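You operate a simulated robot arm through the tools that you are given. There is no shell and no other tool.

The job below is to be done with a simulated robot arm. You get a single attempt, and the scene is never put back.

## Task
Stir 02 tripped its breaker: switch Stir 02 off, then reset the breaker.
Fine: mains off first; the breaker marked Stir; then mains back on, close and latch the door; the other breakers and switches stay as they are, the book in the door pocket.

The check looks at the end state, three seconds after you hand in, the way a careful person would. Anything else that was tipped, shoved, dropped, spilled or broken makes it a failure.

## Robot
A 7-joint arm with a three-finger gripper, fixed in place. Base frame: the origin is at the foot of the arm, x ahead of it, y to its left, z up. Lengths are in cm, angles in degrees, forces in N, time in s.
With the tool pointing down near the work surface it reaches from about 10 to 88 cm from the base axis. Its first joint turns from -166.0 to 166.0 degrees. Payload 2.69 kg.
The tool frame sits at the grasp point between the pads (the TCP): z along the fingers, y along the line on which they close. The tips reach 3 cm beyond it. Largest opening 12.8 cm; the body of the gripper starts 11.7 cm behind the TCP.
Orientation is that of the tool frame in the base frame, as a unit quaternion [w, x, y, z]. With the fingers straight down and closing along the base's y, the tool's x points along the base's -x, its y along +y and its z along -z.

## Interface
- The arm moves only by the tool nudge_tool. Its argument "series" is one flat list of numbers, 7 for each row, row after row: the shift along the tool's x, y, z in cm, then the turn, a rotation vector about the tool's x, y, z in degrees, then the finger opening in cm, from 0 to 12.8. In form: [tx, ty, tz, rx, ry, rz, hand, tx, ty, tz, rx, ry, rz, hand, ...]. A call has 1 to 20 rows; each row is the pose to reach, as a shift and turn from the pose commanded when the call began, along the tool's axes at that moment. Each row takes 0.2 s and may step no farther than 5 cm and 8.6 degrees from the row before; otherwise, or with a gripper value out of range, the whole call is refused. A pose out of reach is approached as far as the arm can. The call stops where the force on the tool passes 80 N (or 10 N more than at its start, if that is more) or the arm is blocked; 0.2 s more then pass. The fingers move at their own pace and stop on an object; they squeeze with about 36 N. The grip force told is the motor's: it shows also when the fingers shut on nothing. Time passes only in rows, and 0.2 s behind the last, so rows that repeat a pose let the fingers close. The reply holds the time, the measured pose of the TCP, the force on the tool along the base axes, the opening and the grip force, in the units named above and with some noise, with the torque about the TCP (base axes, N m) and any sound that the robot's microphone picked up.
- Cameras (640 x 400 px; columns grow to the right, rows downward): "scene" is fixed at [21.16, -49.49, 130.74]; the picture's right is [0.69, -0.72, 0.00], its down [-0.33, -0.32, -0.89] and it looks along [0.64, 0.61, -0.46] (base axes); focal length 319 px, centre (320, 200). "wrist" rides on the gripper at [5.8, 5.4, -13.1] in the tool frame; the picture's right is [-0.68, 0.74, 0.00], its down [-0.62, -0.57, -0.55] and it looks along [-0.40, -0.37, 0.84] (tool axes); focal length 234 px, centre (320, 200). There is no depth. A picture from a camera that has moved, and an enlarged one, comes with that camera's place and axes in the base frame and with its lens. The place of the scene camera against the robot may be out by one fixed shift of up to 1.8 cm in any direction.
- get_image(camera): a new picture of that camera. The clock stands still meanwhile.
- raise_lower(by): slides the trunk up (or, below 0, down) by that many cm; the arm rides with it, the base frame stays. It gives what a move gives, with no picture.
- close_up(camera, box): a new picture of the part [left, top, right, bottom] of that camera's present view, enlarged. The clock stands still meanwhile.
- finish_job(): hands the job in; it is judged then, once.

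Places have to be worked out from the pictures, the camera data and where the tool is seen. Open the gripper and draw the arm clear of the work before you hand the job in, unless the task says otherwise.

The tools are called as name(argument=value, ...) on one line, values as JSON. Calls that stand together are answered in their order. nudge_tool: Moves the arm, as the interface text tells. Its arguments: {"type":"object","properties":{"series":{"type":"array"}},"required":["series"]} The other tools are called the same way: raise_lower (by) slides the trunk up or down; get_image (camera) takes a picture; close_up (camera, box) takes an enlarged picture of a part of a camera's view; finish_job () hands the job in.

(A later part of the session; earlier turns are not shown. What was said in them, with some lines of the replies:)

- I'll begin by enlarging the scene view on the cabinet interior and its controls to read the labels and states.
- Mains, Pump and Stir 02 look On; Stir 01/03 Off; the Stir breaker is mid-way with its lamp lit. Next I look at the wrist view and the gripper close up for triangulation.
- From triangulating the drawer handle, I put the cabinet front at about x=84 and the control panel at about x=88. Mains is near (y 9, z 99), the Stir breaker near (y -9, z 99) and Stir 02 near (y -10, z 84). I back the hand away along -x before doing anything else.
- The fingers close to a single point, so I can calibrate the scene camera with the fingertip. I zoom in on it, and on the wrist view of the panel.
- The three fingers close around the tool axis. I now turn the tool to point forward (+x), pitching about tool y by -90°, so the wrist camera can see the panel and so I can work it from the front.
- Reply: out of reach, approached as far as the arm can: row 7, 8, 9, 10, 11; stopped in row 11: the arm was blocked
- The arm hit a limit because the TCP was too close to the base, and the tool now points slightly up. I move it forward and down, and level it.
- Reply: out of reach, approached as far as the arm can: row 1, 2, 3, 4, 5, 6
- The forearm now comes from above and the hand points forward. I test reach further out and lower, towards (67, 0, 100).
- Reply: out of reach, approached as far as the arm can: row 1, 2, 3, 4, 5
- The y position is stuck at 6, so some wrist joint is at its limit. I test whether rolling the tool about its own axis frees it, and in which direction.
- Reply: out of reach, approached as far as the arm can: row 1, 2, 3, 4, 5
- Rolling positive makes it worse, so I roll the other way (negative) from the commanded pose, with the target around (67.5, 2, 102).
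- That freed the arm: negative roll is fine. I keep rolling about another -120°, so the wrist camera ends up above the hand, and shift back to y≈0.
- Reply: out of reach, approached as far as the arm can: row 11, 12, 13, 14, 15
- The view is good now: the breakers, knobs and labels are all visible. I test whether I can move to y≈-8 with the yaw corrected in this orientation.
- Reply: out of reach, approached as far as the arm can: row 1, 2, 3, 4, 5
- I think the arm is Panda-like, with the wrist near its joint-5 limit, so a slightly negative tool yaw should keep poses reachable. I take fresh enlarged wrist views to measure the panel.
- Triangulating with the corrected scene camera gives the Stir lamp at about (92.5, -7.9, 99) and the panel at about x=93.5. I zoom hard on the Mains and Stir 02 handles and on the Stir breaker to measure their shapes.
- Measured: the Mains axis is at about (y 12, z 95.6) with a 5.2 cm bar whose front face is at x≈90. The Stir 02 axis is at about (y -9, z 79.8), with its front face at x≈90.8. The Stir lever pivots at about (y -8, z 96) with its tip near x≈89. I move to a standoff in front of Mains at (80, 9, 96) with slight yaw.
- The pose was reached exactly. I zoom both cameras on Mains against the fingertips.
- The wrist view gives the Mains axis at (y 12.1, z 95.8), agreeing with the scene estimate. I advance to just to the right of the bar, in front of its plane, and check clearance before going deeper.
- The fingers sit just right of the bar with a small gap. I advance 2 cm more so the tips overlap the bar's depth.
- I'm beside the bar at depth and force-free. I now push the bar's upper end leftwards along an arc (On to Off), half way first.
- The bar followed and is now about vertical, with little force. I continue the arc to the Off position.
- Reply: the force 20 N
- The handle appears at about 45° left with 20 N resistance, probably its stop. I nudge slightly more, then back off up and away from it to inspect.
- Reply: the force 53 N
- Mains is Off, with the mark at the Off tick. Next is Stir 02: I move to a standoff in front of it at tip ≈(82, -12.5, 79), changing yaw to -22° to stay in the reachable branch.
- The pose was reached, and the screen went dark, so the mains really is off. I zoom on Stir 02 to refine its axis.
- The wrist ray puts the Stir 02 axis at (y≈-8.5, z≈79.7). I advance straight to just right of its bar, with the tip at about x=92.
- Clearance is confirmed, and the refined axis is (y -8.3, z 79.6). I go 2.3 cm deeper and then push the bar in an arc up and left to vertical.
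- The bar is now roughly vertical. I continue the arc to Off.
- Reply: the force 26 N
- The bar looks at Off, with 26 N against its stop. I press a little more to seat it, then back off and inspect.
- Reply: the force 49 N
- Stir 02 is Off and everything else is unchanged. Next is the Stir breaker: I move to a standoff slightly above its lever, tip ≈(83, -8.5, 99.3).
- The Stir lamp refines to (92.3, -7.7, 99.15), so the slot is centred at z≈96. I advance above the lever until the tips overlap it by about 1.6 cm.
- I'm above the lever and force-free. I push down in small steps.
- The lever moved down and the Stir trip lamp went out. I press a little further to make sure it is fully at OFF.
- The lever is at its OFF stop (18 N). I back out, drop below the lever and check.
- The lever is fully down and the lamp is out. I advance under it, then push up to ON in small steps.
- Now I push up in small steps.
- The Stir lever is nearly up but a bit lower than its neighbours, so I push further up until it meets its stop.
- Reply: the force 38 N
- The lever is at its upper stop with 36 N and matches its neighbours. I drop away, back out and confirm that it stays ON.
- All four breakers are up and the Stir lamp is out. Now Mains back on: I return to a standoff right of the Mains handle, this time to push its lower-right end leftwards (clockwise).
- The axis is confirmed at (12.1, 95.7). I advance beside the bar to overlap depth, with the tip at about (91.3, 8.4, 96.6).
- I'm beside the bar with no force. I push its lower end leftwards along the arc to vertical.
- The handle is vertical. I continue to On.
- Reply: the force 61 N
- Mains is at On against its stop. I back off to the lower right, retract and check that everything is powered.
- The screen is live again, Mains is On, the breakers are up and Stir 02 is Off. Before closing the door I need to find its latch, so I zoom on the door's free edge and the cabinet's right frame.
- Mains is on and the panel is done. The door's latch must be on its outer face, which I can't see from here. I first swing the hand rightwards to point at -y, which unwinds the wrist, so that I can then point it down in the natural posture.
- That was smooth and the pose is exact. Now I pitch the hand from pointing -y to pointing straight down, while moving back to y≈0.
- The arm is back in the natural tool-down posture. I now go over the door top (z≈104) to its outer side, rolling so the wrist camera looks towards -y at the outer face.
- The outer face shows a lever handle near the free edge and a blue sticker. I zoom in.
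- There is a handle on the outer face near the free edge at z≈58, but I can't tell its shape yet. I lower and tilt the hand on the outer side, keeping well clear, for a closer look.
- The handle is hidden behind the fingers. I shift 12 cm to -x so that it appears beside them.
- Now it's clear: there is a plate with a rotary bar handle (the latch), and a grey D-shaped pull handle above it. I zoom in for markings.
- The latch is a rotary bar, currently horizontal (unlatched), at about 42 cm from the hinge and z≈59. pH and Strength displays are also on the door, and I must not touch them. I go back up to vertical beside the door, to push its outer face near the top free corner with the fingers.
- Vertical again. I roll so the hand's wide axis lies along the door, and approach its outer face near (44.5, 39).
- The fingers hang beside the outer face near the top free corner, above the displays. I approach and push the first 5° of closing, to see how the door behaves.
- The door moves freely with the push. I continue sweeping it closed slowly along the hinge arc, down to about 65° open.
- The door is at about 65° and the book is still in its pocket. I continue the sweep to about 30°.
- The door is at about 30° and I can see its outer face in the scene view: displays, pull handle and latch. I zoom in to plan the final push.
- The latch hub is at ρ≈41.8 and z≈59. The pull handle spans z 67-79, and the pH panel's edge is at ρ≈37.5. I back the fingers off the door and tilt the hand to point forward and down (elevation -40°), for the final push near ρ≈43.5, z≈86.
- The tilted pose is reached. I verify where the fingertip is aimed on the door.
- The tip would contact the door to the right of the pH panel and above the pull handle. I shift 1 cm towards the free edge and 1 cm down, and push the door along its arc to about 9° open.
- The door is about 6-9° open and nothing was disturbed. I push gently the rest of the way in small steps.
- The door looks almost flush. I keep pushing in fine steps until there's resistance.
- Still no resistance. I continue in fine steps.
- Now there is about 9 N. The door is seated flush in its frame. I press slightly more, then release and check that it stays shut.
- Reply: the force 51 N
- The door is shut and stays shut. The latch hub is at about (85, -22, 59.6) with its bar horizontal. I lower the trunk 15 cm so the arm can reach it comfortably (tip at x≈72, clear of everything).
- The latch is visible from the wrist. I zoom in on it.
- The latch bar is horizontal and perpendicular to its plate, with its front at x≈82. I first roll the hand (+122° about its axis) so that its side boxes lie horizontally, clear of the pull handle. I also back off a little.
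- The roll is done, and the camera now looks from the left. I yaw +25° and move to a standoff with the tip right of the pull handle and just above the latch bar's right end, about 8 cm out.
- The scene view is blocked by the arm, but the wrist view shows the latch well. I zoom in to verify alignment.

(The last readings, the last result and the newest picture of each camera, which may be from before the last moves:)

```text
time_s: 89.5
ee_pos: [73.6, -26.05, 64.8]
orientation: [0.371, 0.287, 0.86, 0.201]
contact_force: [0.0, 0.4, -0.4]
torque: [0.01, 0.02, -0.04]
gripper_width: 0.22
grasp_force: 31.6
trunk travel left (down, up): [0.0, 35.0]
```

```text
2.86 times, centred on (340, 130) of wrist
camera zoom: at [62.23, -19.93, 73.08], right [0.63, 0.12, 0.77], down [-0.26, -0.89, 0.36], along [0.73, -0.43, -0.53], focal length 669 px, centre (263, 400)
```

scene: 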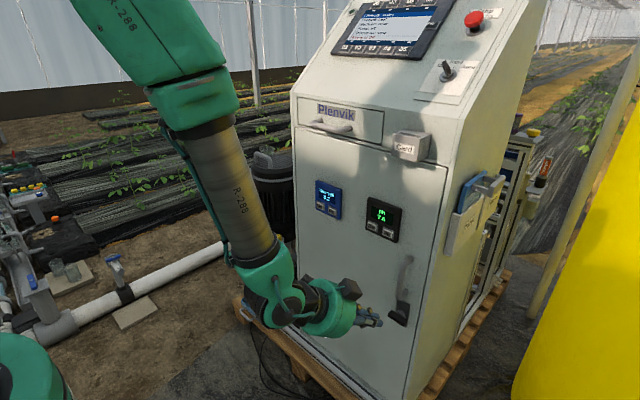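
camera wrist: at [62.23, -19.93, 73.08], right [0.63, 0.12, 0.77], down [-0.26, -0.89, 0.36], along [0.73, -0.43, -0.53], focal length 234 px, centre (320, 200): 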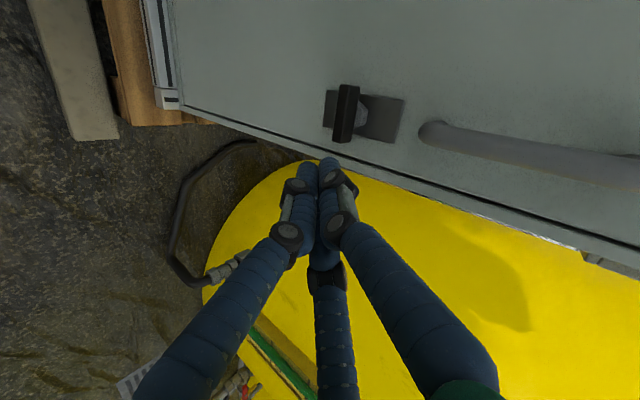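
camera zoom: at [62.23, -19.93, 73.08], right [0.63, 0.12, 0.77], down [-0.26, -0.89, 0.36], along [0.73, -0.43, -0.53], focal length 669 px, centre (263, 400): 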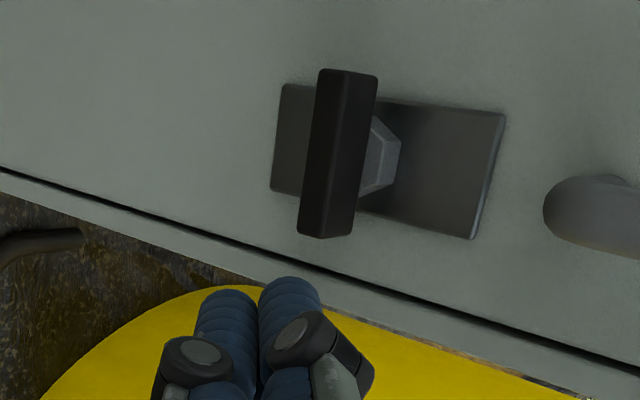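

The bar spans y -24.4 to -19.3, the hub is at (y -21.9, z 59.9) and its front is at x≈81.7. I advance to just above the bar's right end, with the tip at about (83.5, -24.7, 62.7).

nudge_tool(series=[-0.9, 0.8, 1.5, 0, 0, 0, 0, -1.8, 1.6, 3, 0, 0, 0, 0, -2.65, 2.4, 4.5, 0, 0, 0, 0, -3.54, 3.22, 5.98, 0, 0, 0, 0, -3.54, 3.22, 5.98, 0, 0, 0, 0])

close_up(camera="wrist", box=[260, 60, 420, 200])

get_image(camera="wrist")

```text
time_s: 90.8
ee_pos: [81.19, -25.19, 64.54]
orientation: [0.371, 0.286, 0.86, 0.202]
contact_force: [1.4, 0.2, 0.3]
torque: [-0.05, 0.02, 0.03]
gripper_width: 0.23
grasp_force: 31.0
trunk travel left (down, up): [0.0, 35.0]
```

```text
2.86 times, centred on (340, 130) of wrist
camera zoom: at [69.84, -18.98, 72.94], right [0.63, 0.12, 0.77], down [-0.26, -0.89, 0.36], along [0.73, -0.43, -0.53], focal length 669 px, centre (263, 400)
```

zoom: 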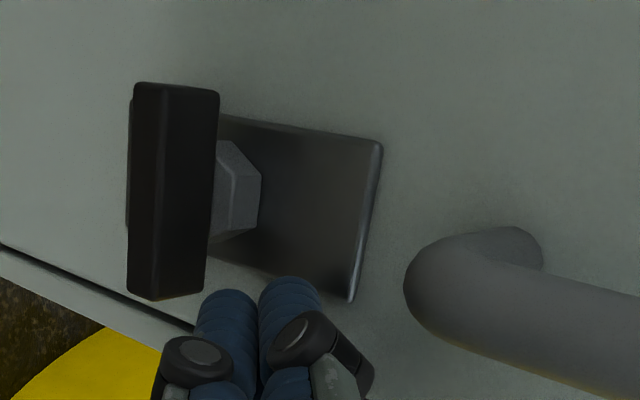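

```text
taken
camera wrist: at [69.84, -18.98, 72.94], right [0.63, 0.12, 0.77], down [-0.26, -0.89, 0.36], along [0.73, -0.43, -0.53], focal length 234 px, centre (320, 200)
```

wrist: 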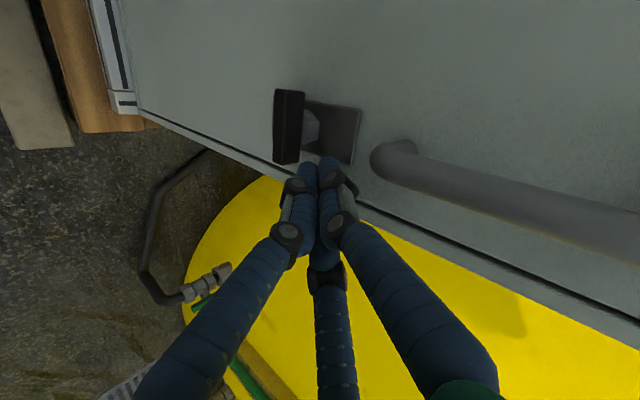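

The finger is above the bar's right end, but overlaps it by only about 0.6 cm in y. I shift 1 cm left and press down lightly, to test whether the bar turns clockwise.

nudge_tool(series=[0.4, 0.25, 0.2, 0, 0, 0, 0, 0.82, 0.49, 0.38, 0, 0, 0, 0, 1.03, 0.27, 0.64, 0, 0, 0, 0, 1.24, 0.05, 0.9, 0, 0, 0, 0, 1.24, 0.05, 0.9, 0, 0, 0, 0])

close_up(camera="wrist", box=[260, 60, 420, 200])

```text
time_s: 92.0
ee_pos: [81.42, -24.23, 63.53]
orientation: [0.373, 0.286, 0.86, 0.2]
contact_force: [-3.2, 3.1, 18.9]
torque: [0.18, -0.12, 0.12]
gripper_width: 0.22
grasp_force: 31.7
trunk travel left (down, up): [0.0, 35.0]
```

```text
2.86 times, centred on (340, 130) of wrist
camera zoom: at [69.91, -18.07, 71.9], right [0.63, 0.12, 0.77], down [-0.26, -0.89, 0.36], along [0.73, -0.43, -0.53], focal length 669 px, centre (263, 400)
```

zoom: 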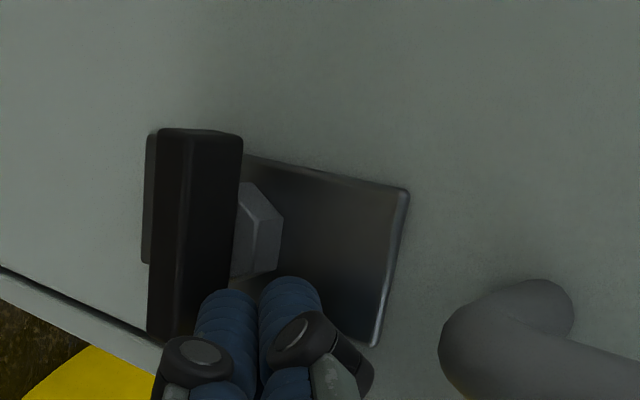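

There is 19 N with no clear rotation. I press slightly more to distinguish stiffness from a stop.

nudge_tool(series=[0.13, -0.14, 0.16, 0, 0, 0, 0, 0.13, -0.14, 0.16, 0, 0, 0, 0])

close_up(camera="wrist", box=[260, 60, 420, 200])

```text
time_s: 92.5
ee_pos: [81.46, -24.25, 63.42]
orientation: [0.373, 0.286, 0.859, 0.2]
contact_force: [-10.5, 4.8, 43.1]
torque: [0.33, -0.15, 0.17]
gripper_width: 0.22
grasp_force: 31.3
trunk travel left (down, up): [0.0, 35.0]
```

```text
2.86 times, centred on (340, 130) of wrist
camera zoom: at [69.88, -18.07, 71.83], right [0.63, 0.12, 0.77], down [-0.27, -0.89, 0.36], along [0.73, -0.43, -0.53], focal length 669 px, centre (263, 400)
```

zoom: 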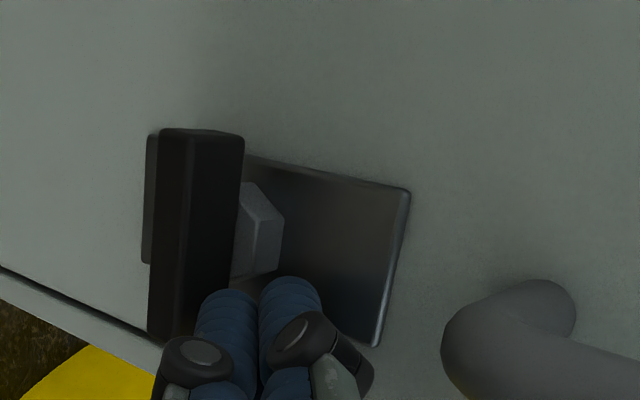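

43 N and no rotation, so clockwise is against a stop and the latch must turn counter-clockwise. I back out and re-approach from the left with yaw -22°, to press the bar's left end down.

nudge_tool(series=[-0.52, 0.56, -0.64, 0, 0, 0, 0, 0.86, -0.63, -3.05, 0, 0, 0, 0, 2.23, -1.83, -5.47, 0, 0, 0, 0, 3.61, -3.02, -7.88, 0, 0, 0, 0, 4.36, -1.65, -7.74, 3.34, -3.58, 4.12, 0, 5.12, -0.27, -7.59, 6.68, -7.16, 8.24, 0, 5.87, 1.1, -7.45, 10, -10.7, 12.4, 0, 6.63, 2.48, -7.3, 13.4, -14.3, 16.5, 0, 7.38, 3.85, -7.16, 16.7, -17.9, 20.6, 0, 7.38, 3.85, -7.16, 16.7, -17.9, 20.6, 0])

get_image(camera="wrist")

close_up(camera="scene", box=[330, 240, 450, 350])

```text
time_s: 94.8
ee_pos: [73.02, -17.46, 65.96]
orientation: [0.413, 0.512, 0.748, 0.091]
contact_force: [-0.3, 0.1, -0.3]
torque: [0.0, 0.03, -0.02]
gripper_width: 0.2
grasp_force: 31.9
trunk travel left (down, up): [0.0, 35.0]
```

```text
taken
camera wrist: at [66.54, -6.22, 74.33], right [0.6, -0.23, 0.77], down [-0.7, -0.62, 0.36], along [0.39, -0.75, -0.53], focal length 234 px, centre (320, 200)
```

wrist: 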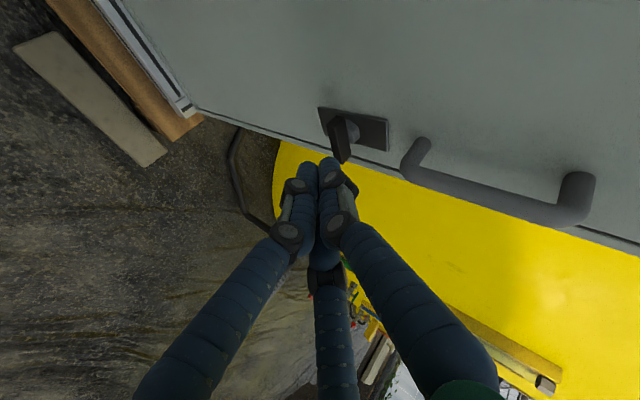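

```text
3.64 times, centred on (390, 295) of scene
camera zoom: at [21.16, -49.49, 130.74], right [0.69, -0.72, 0.0], down [-0.33, -0.32, -0.89], along [0.64, 0.61, -0.46], focal length 1160 px, centre (66, -146)
```

zoom: 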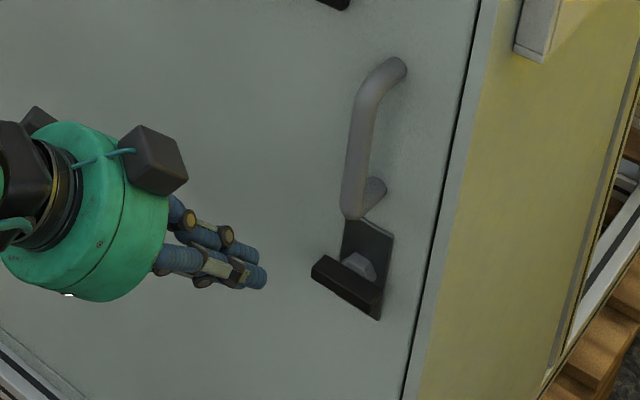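

A clear view of the latch. I advance to just above the bar's left end, with the tip at about (83.4, -19.75, 62.7).

nudge_tool(series=[-0.4, 1.1, 1.8, 0, 0, 0, 0, -0.8, 2.15, 3.56, 0, 0, 0, 0, -1.2, 3.2, 5.3, 0, 0, 0, 0, -1.62, 4.3, 7.13, 0, 0, 0, 0, -1.62, 4.3, 7.13, 0, 0, 0, 0])

close_up(camera="wrist", box=[260, 80, 440, 210])

close_up(camera="scene", box=[370, 270, 430, 340])

```text
time_s: 96.0
ee_pos: [81.33, -18.87, 64.59]
orientation: [0.413, 0.513, 0.747, 0.09]
contact_force: [-0.2, 0.1, -0.3]
torque: [0.0, -0.03, 0.0]
gripper_width: 0.24
grasp_force: 31.5
trunk travel left (down, up): [0.0, 35.0]
```

```text
3.08 times, centred on (350, 145) of wrist
camera zoom: at [74.81, -7.71, 73.05], right [0.6, -0.23, 0.77], down [-0.7, -0.62, 0.36], along [0.39, -0.75, -0.53], focal length 720 px, centre (228, 369)
```

zoom: 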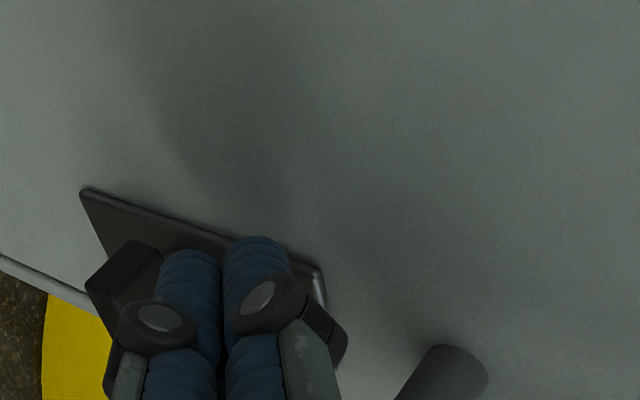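

```text
5.71 times, centred on (400, 305) of scene
camera zoom: at [21.16, -49.49, 130.74], right [0.69, -0.72, 0.0], down [-0.33, -0.32, -0.89], along [0.64, 0.61, -0.46], focal length 1824 px, centre (-137, -400)
```

zoom: 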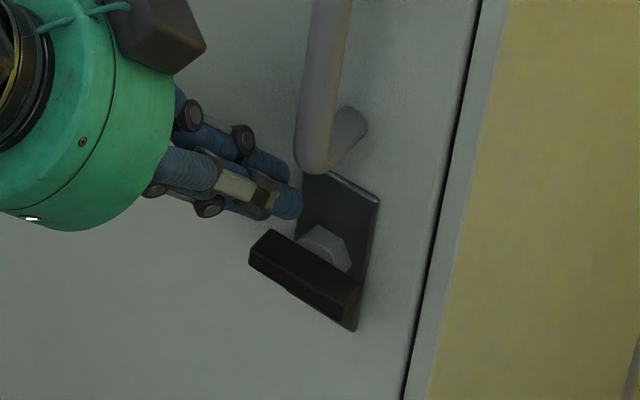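

The finger is positioned above the left end. I press down along the arc, first about 30°, watching the force.

nudge_tool(series=[0.15, -0.3, 0.32, 0, 0, 0, 0, 0.3, -0.6, 0.64, 0, 0, 0, 0, 0.66, -0.8, 0.92, 0, 0, 0, 0, 1.03, -1.03, 1.2, 0, 0, 0, 0, 1.35, -1.15, 1.38, 0, 0, 0, 0, 1.68, -1.28, 1.56, 0, 0, 0, 0, 1.68, -1.28, 1.56, 0, 0, 0, 0])

close_up(camera="scene", box=[370, 270, 430, 340])

```text
time_s: 97.5
ee_pos: [81.28, -18.51, 62.01]
orientation: [0.413, 0.513, 0.747, 0.09]
contact_force: [0.2, 0.3, -0.1]
torque: [-0.03, 0.04, -0.01]
gripper_width: 0.2
grasp_force: 31.6
trunk travel left (down, up): [0.0, 35.0]
```

```text
5.71 times, centred on (400, 305) of scene
camera zoom: at [21.16, -49.49, 130.74], right [0.69, -0.72, 0.0], down [-0.33, -0.32, -0.89], along [0.64, 0.61, -0.46], focal length 1824 px, centre (-137, -400)
```

zoom: 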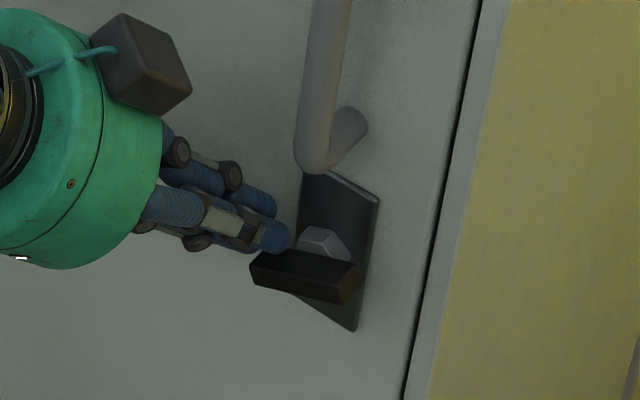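

The bar turns counter-clockwise freely. I continue the arc towards vertical.

nudge_tool(series=[0.26, -0.18, 0.23, 0, 0, 0, 0, 0.51, -0.35, 0.45, 0, 0, 0, 0, 0.7, -0.58, 0.7, 0, 0, 0, 0, 0.87, -0.82, 0.97, 0, 0, 0, 0, 0.96, -1.1, 1.24, 0, 0, 0, 0, 1.04, -1.35, 1.51, 0, 0, 0, 0, 1.04, -1.35, 1.51, 0, 0, 0, 0])

close_up(camera="scene", box=[370, 270, 430, 340])

close_up(camera="wrist", box=[260, 80, 440, 210])

```text
time_s: 99.2
ee_pos: [81.35, -18.73, 59.82]
orientation: [0.413, 0.513, 0.747, 0.091]
contact_force: [0.6, 0.7, 0.9]
torque: [-0.02, -0.01, -0.01]
gripper_width: 0.2
grasp_force: 31.6
trunk travel left (down, up): [0.0, 35.0]
```

```text
5.71 times, centred on (400, 305) of scene
camera zoom: at [21.16, -49.49, 130.74], right [0.69, -0.72, 0.0], down [-0.33, -0.32, -0.89], along [0.64, 0.61, -0.46], focal length 1824 px, centre (-137, -400)
```

zoom: 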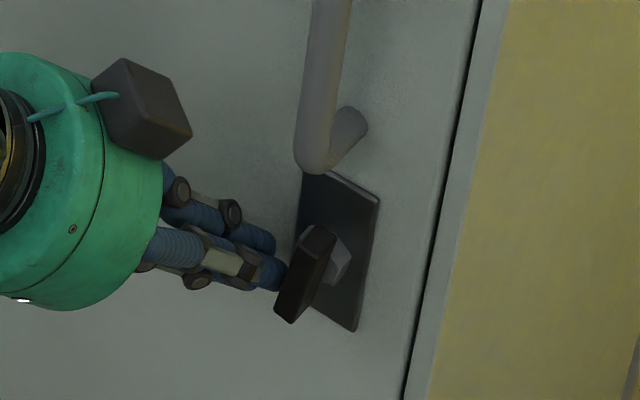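

```text
3.08 times, centred on (350, 145) of wrist
camera zoom: at [74.8, -7.54, 68.12], right [0.6, -0.23, 0.77], down [-0.7, -0.62, 0.36], along [0.39, -0.75, -0.53], focal length 720 px, centre (228, 369)
```

zoom: 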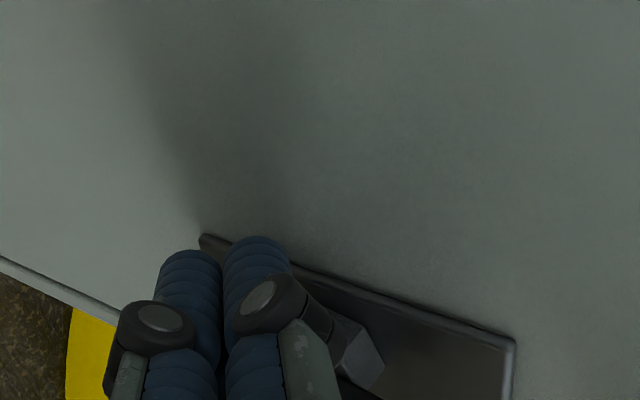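

It is about 70° round. I continue to vertical and slightly beyond until it meets the stop.

nudge_tool(series=[-0.02, -0.28, 0.27, 0, 0, 0, 0, -0.04, -0.56, 0.54, 0, 0, 0, 0, -0.13, -0.82, 0.77, 0, 0, 0, 0, -0.28, -1.11, 1.03, 0, 0, 0, 0, -0.28, -1.11, 1.03, 0, 0, 0, 0])

close_up(camera="scene", box=[370, 270, 430, 340])

```text
time_s: 100.3
ee_pos: [81.41, -19.18, 58.7]
orientation: [0.412, 0.508, 0.751, 0.092]
contact_force: [1.3, 15.3, -2.2]
torque: [0.21, 0.09, 0.22]
gripper_width: 0.2
grasp_force: 31.7
trunk travel left (down, up): [0.0, 35.0]
stopped in row 5: the force on the tool passed its limit at 83 N (the readings are from after the stop); the commanded pose is now the measured one
```

```text
5.71 times, centred on (400, 305) of scene
camera zoom: at [21.16, -49.49, 130.74], right [0.69, -0.72, 0.0], down [-0.33, -0.32, -0.89], along [0.64, 0.61, -0.46], focal length 1824 px, centre (-137, -400)
```

zoom: 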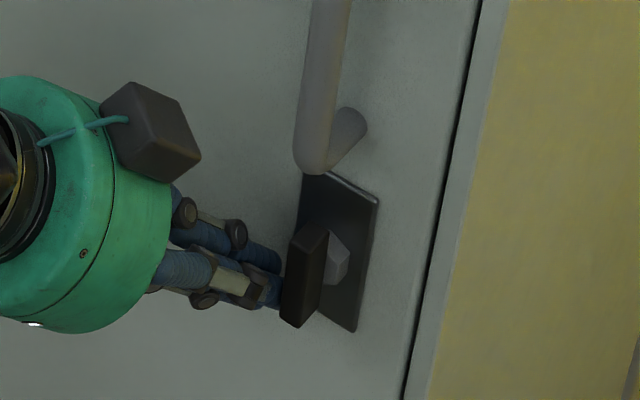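

The bar hit its stop and looks vertical, in line with its plate. I move off it to the left, retract and inspect.

nudge_tool(series=[0.68, 0.63, -0.48, 0, 0, 0, 0, 1.5, -0.9, -2.9, 0, 0, 0, 0, 2.4, -2.6, -5.4, 0, 0, 0, 0, 3.22, -4.28, -7.9, 0, 0, 0, 0, 4, -6.5, -10.5, 0, 0, 0, 0, 4, -6.5, -10.5, 0, 0, 0, 0])

get_image(camera="scene")

close_up(camera="scene", box=[340, 130, 470, 360])

close_up(camera="scene", box=[370, 270, 430, 340])

get_image(camera="wrist")

```text
time_s: 101.7
ee_pos: [68.85, -15.85, 59.72]
orientation: [0.412, 0.51, 0.749, 0.092]
contact_force: [0.3, 0.4, -0.9]
torque: [-0.01, 0.02, 0.05]
gripper_width: 0.23
grasp_force: 31.3
trunk travel left (down, up): [0.0, 35.0]
```

```text
taken
```

scene: 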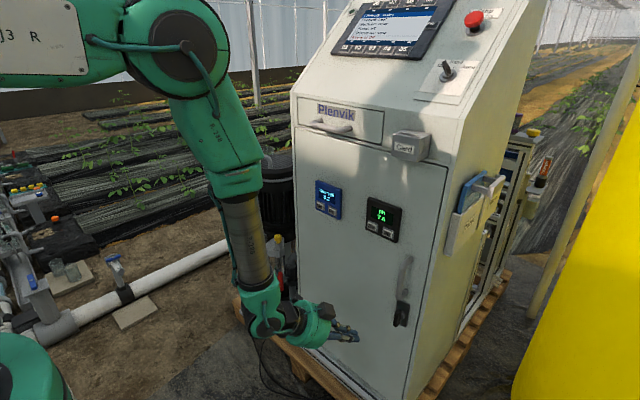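

```text
1.74 times, centred on (405, 245) of scene
camera zoom: at [21.16, -49.49, 130.74], right [0.69, -0.72, 0.0], down [-0.33, -0.32, -0.89], along [0.64, 0.61, -0.46], focal length 555 px, centre (172, 122)
```

zoom: 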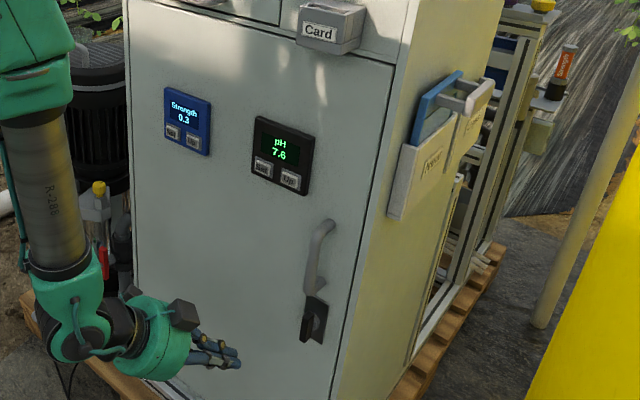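

```text
5.71 times, centred on (400, 305) of scene
camera zoom: at [21.16, -49.49, 130.74], right [0.69, -0.72, 0.0], down [-0.33, -0.32, -0.89], along [0.64, 0.61, -0.46], focal length 1824 px, centre (-137, -400)
```

zoom: 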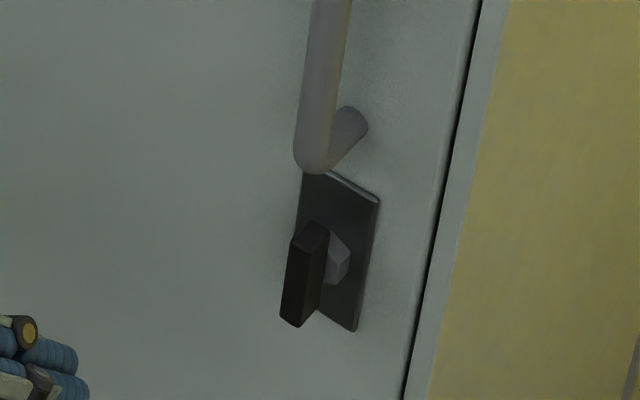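

```text
taken
camera wrist: at [62.32, -4.76, 68.09], right [0.6, -0.23, 0.77], down [-0.69, -0.62, 0.36], along [0.4, -0.75, -0.53], focal length 234 px, centre (320, 200)
```

wrist: 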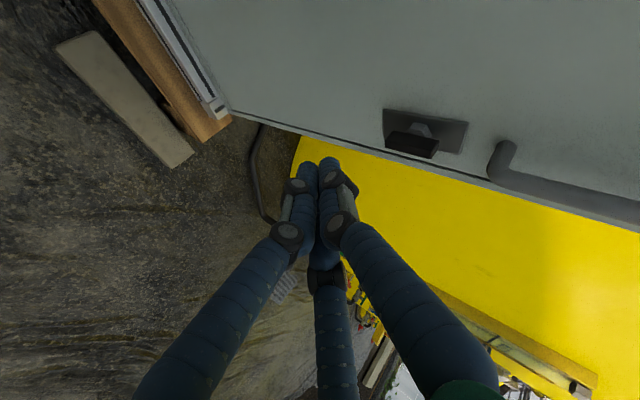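

The latch bar is vertical and the door is flush. I check the gaps around the door for any sign that it's ajar.

close_up(camera="scene", box=[390, 130, 470, 200])

close_up(camera="scene", box=[370, 300, 450, 400])

close_up(camera="wrist", box=[200, 60, 640, 260])

close_up(camera="scene", box=[280, 80, 460, 200])

```text
5.71 times, centred on (430, 165) of scene
camera zoom: at [21.16, -49.49, 130.74], right [0.69, -0.72, 0.0], down [-0.33, -0.32, -0.89], along [0.64, 0.61, -0.46], focal length 1824 px, centre (-309, 400)
```

zoom: 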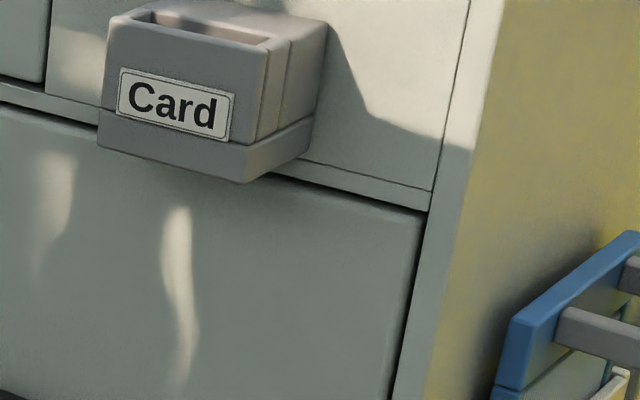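

```text
4.00 times, centred on (410, 350) of scene
camera zoom: at [21.16, -49.49, 130.74], right [0.69, -0.72, 0.0], down [-0.33, -0.32, -0.89], along [0.64, 0.61, -0.46], focal length 1276 px, centre (-40, -400)
```

zoom: 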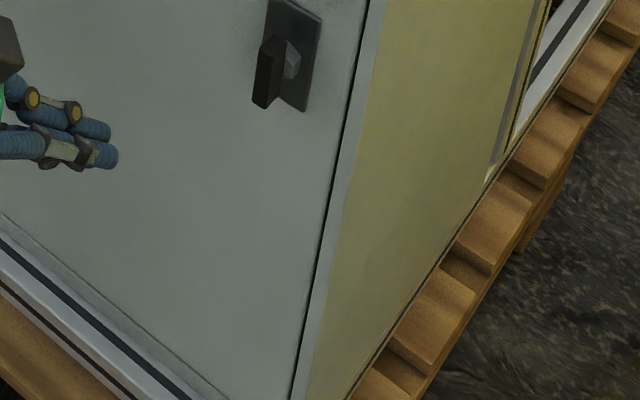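

```text
1.45 times, centred on (420, 160) of wrist
camera zoom: at [62.32, -4.76, 68.09], right [0.6, -0.23, 0.77], down [-0.69, -0.62, 0.36], along [0.4, -0.75, -0.53], focal length 341 px, centre (174, 258)
```

zoom: 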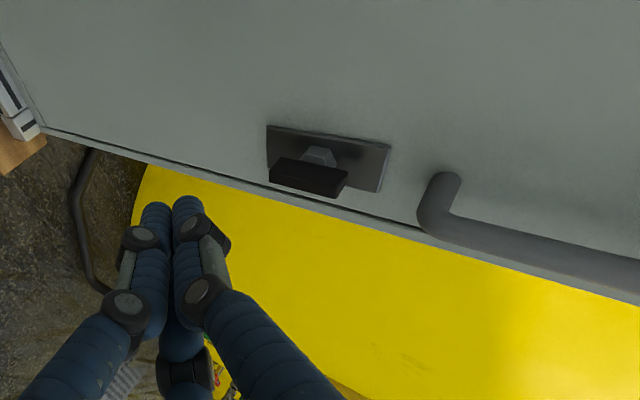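

```text
3.33 times, centred on (370, 140) of scene
camera zoom: at [21.16, -49.49, 130.74], right [0.69, -0.72, 0.0], down [-0.33, -0.32, -0.89], along [0.64, 0.61, -0.46], focal length 1064 px, centre (153, 400)
```

zoom: 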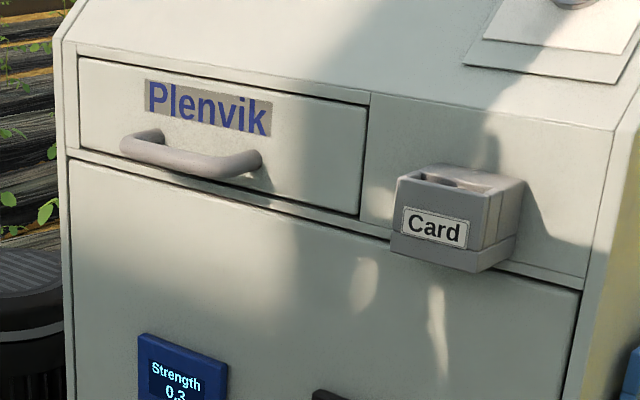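

The door is flush all round, and the drawer, card box and displays are untouched. I raise the trunk, then retract the arm up and back to the tool-down pose and open the gripper.

raise_lower(by=15)

nudge_tool(series=[-0.85, 0.85, -3.24, 3.65, 3.43, 0, 0, -1.7, 1.7, -6.48, 7.3, 6.85, 0, 0, -2.55, 2.55, -9.72, 10.95, 10.3, 0, 0, -3.4, 3.4, -12.96, 14.6, 13.7, 0, 0, -4.25, 4.25, -16.2, 18.25, 17.1, 0, 0, -5.1, 5.1, -19.44, 21.9, 20.6, 0, 0, -5.95, 5.95, -22.7, 25.6, 24, 0, 0, -6.8, 6.8, -25.9, 29.2, 27.4, 0, 0, -7.65, 7.65, -29.2, 32.9, 30.8, 0, 0, -8.5, 8.5, -32.4, 36.5, 34.26, 0, 0, -8.5, 8.5, -32.4, 36.5, 34.26, 0, 6, -8.5, 8.5, -32.4, 36.5, 34.26, 0, 12.8, -8.5, 8.5, -32.4, 36.5, 34.26, 0, 12.8, -8.5, 8.5, -32.4, 36.5, 34.26, 0, 12.8])

get_image(camera="scene")

get_image(camera="wrist")

```text
time_s: 103.4
ee_pos: [68.94, -15.88, 74.68]
orientation: [0.414, 0.509, 0.749, 0.091]
contact_force: [-0.2, -0.4, 0.0]
torque: [0.0, -0.02, 0.0]
gripper_width: 0.19
grasp_force: 31.3
trunk travel left (down, up): [-15.0, 20.0]
```

```text
time_s: 106.4
ee_pos: [53.23, -10.6, 95.43]
orientation: [0.08, 0.562, 0.823, 0.005]
contact_force: [-0.1, -0.1, 0.4]
torque: [0.03, 0.05, -0.03]
gripper_width: 12.79
grasp_force: 0.0
out of reach, approached as far as the arm can: row 7, 8, 9, 10, 11, 12, 13, 14
trunk travel left (down, up): [-15.0, 20.0]
```

```text
taken
```

scene: 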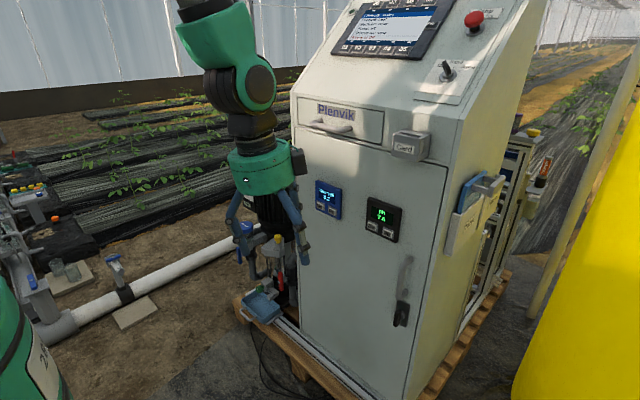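

```text
taken
camera wrist: at [54.15, -2.07, 108.02], right [0.92, -0.35, 0.16], down [-0.38, -0.73, 0.56], along [-0.08, -0.58, -0.81], focal length 234 px, centre (320, 200)
```

wrist: 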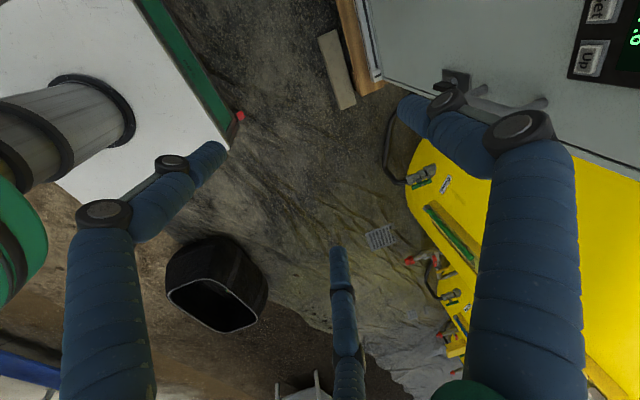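

The gripper is open, the door is closed and the latch is vertical. I draw the arm a bit further up and away, then take a last look.

nudge_tool(series=[0, 0, -3, 0, 0, 0, 12.8, 0, 0, -6, 0, 0, 0, 12.8, 0, 0, -9, 0, 0, 0, 12.8, 0, 0, -12, 0, 0, 0, 12.8, 0, 0, -12, 0, 0, 0, 12.8])

get_image(camera="scene")

close_up(camera="scene", box=[290, 100, 510, 390])

close_up(camera="scene", box=[310, 0, 500, 110])

```text
time_s: 107.6
ee_pos: [51.92, -10.01, 98.23]
orientation: [0.083, 0.562, 0.823, 0.0]
contact_force: [0.1, -0.2, 0.9]
torque: [0.0, -0.02, -0.02]
gripper_width: 12.79
grasp_force: 0.1
out of reach, approached as far as the arm can: row 1, 2, 3, 4, 5
trunk travel left (down, up): [-15.0, 20.0]
```

```text
taken
```

scene: 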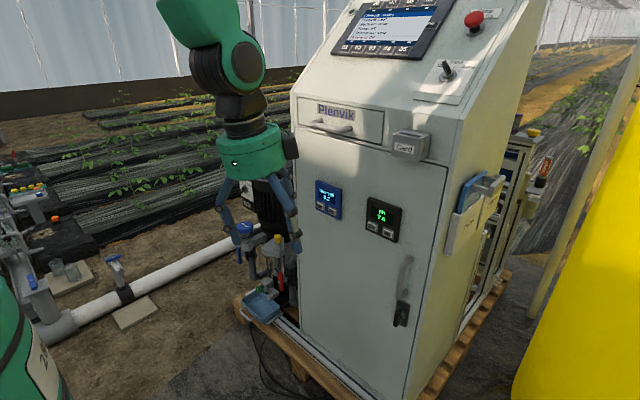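

```text
1.38 times, centred on (400, 245) of scene
camera zoom: at [21.16, -49.49, 130.74], right [0.69, -0.72, 0.0], down [-0.33, -0.32, -0.89], along [0.64, 0.61, -0.46], focal length 440 px, centre (210, 138)
```

zoom: 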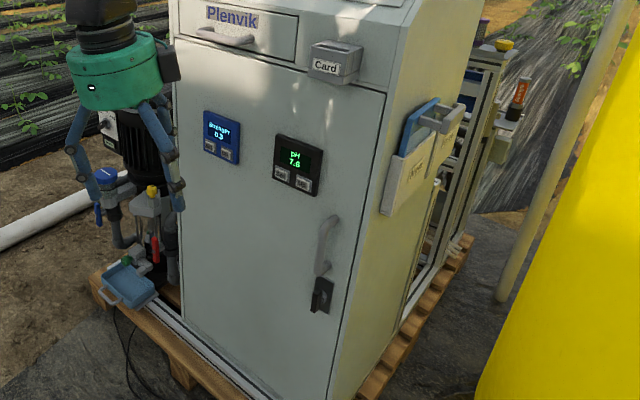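

```text
3.37 times, centred on (405, 55) of scene
camera zoom: at [21.16, -49.49, 130.74], right [0.69, -0.72, 0.0], down [-0.33, -0.32, -0.89], along [0.64, 0.61, -0.46], focal length 1075 px, centre (34, 688)
```

zoom: 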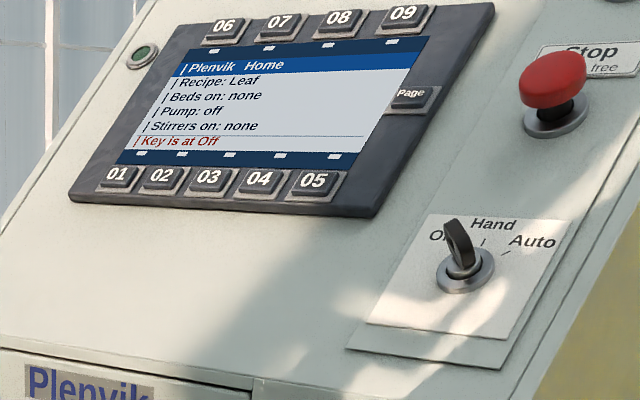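

The door is closed and latched with the bar vertical, and the panel is powered. Mains is On, Stir 02 is Off and the Stir breaker is reset with its lamp out. The gripper is open and the arm is clear, so I hand the job in.

finish_job()

```text
The job is handed in.
```

I switched Stir 02 off and reset the Stir breaker, and the job is handed in.

- **Order:** I turned the mains off first, then Stir 02 off. I pushed the Stir breaker fully down and then up, and turned the mains back on.
- **Breaker:** its trip lamp went out and stayed out with the mains on. The screen came back as before.
- **Door:** it is shut flush, and I turned the latch bar to vertical. It only turned counter-clockwise, and I pressed it to its stop. I did not pull on the door to test the latch.
- **Everything else:** the other breakers and switches looked unchanged in the last view before the door closed.
- **Book:** the wiring book was still in its pocket at about 65° open. The pocket was out of view for the last part of the closing.

The gripper is open and the arm is clear of the cabinet.
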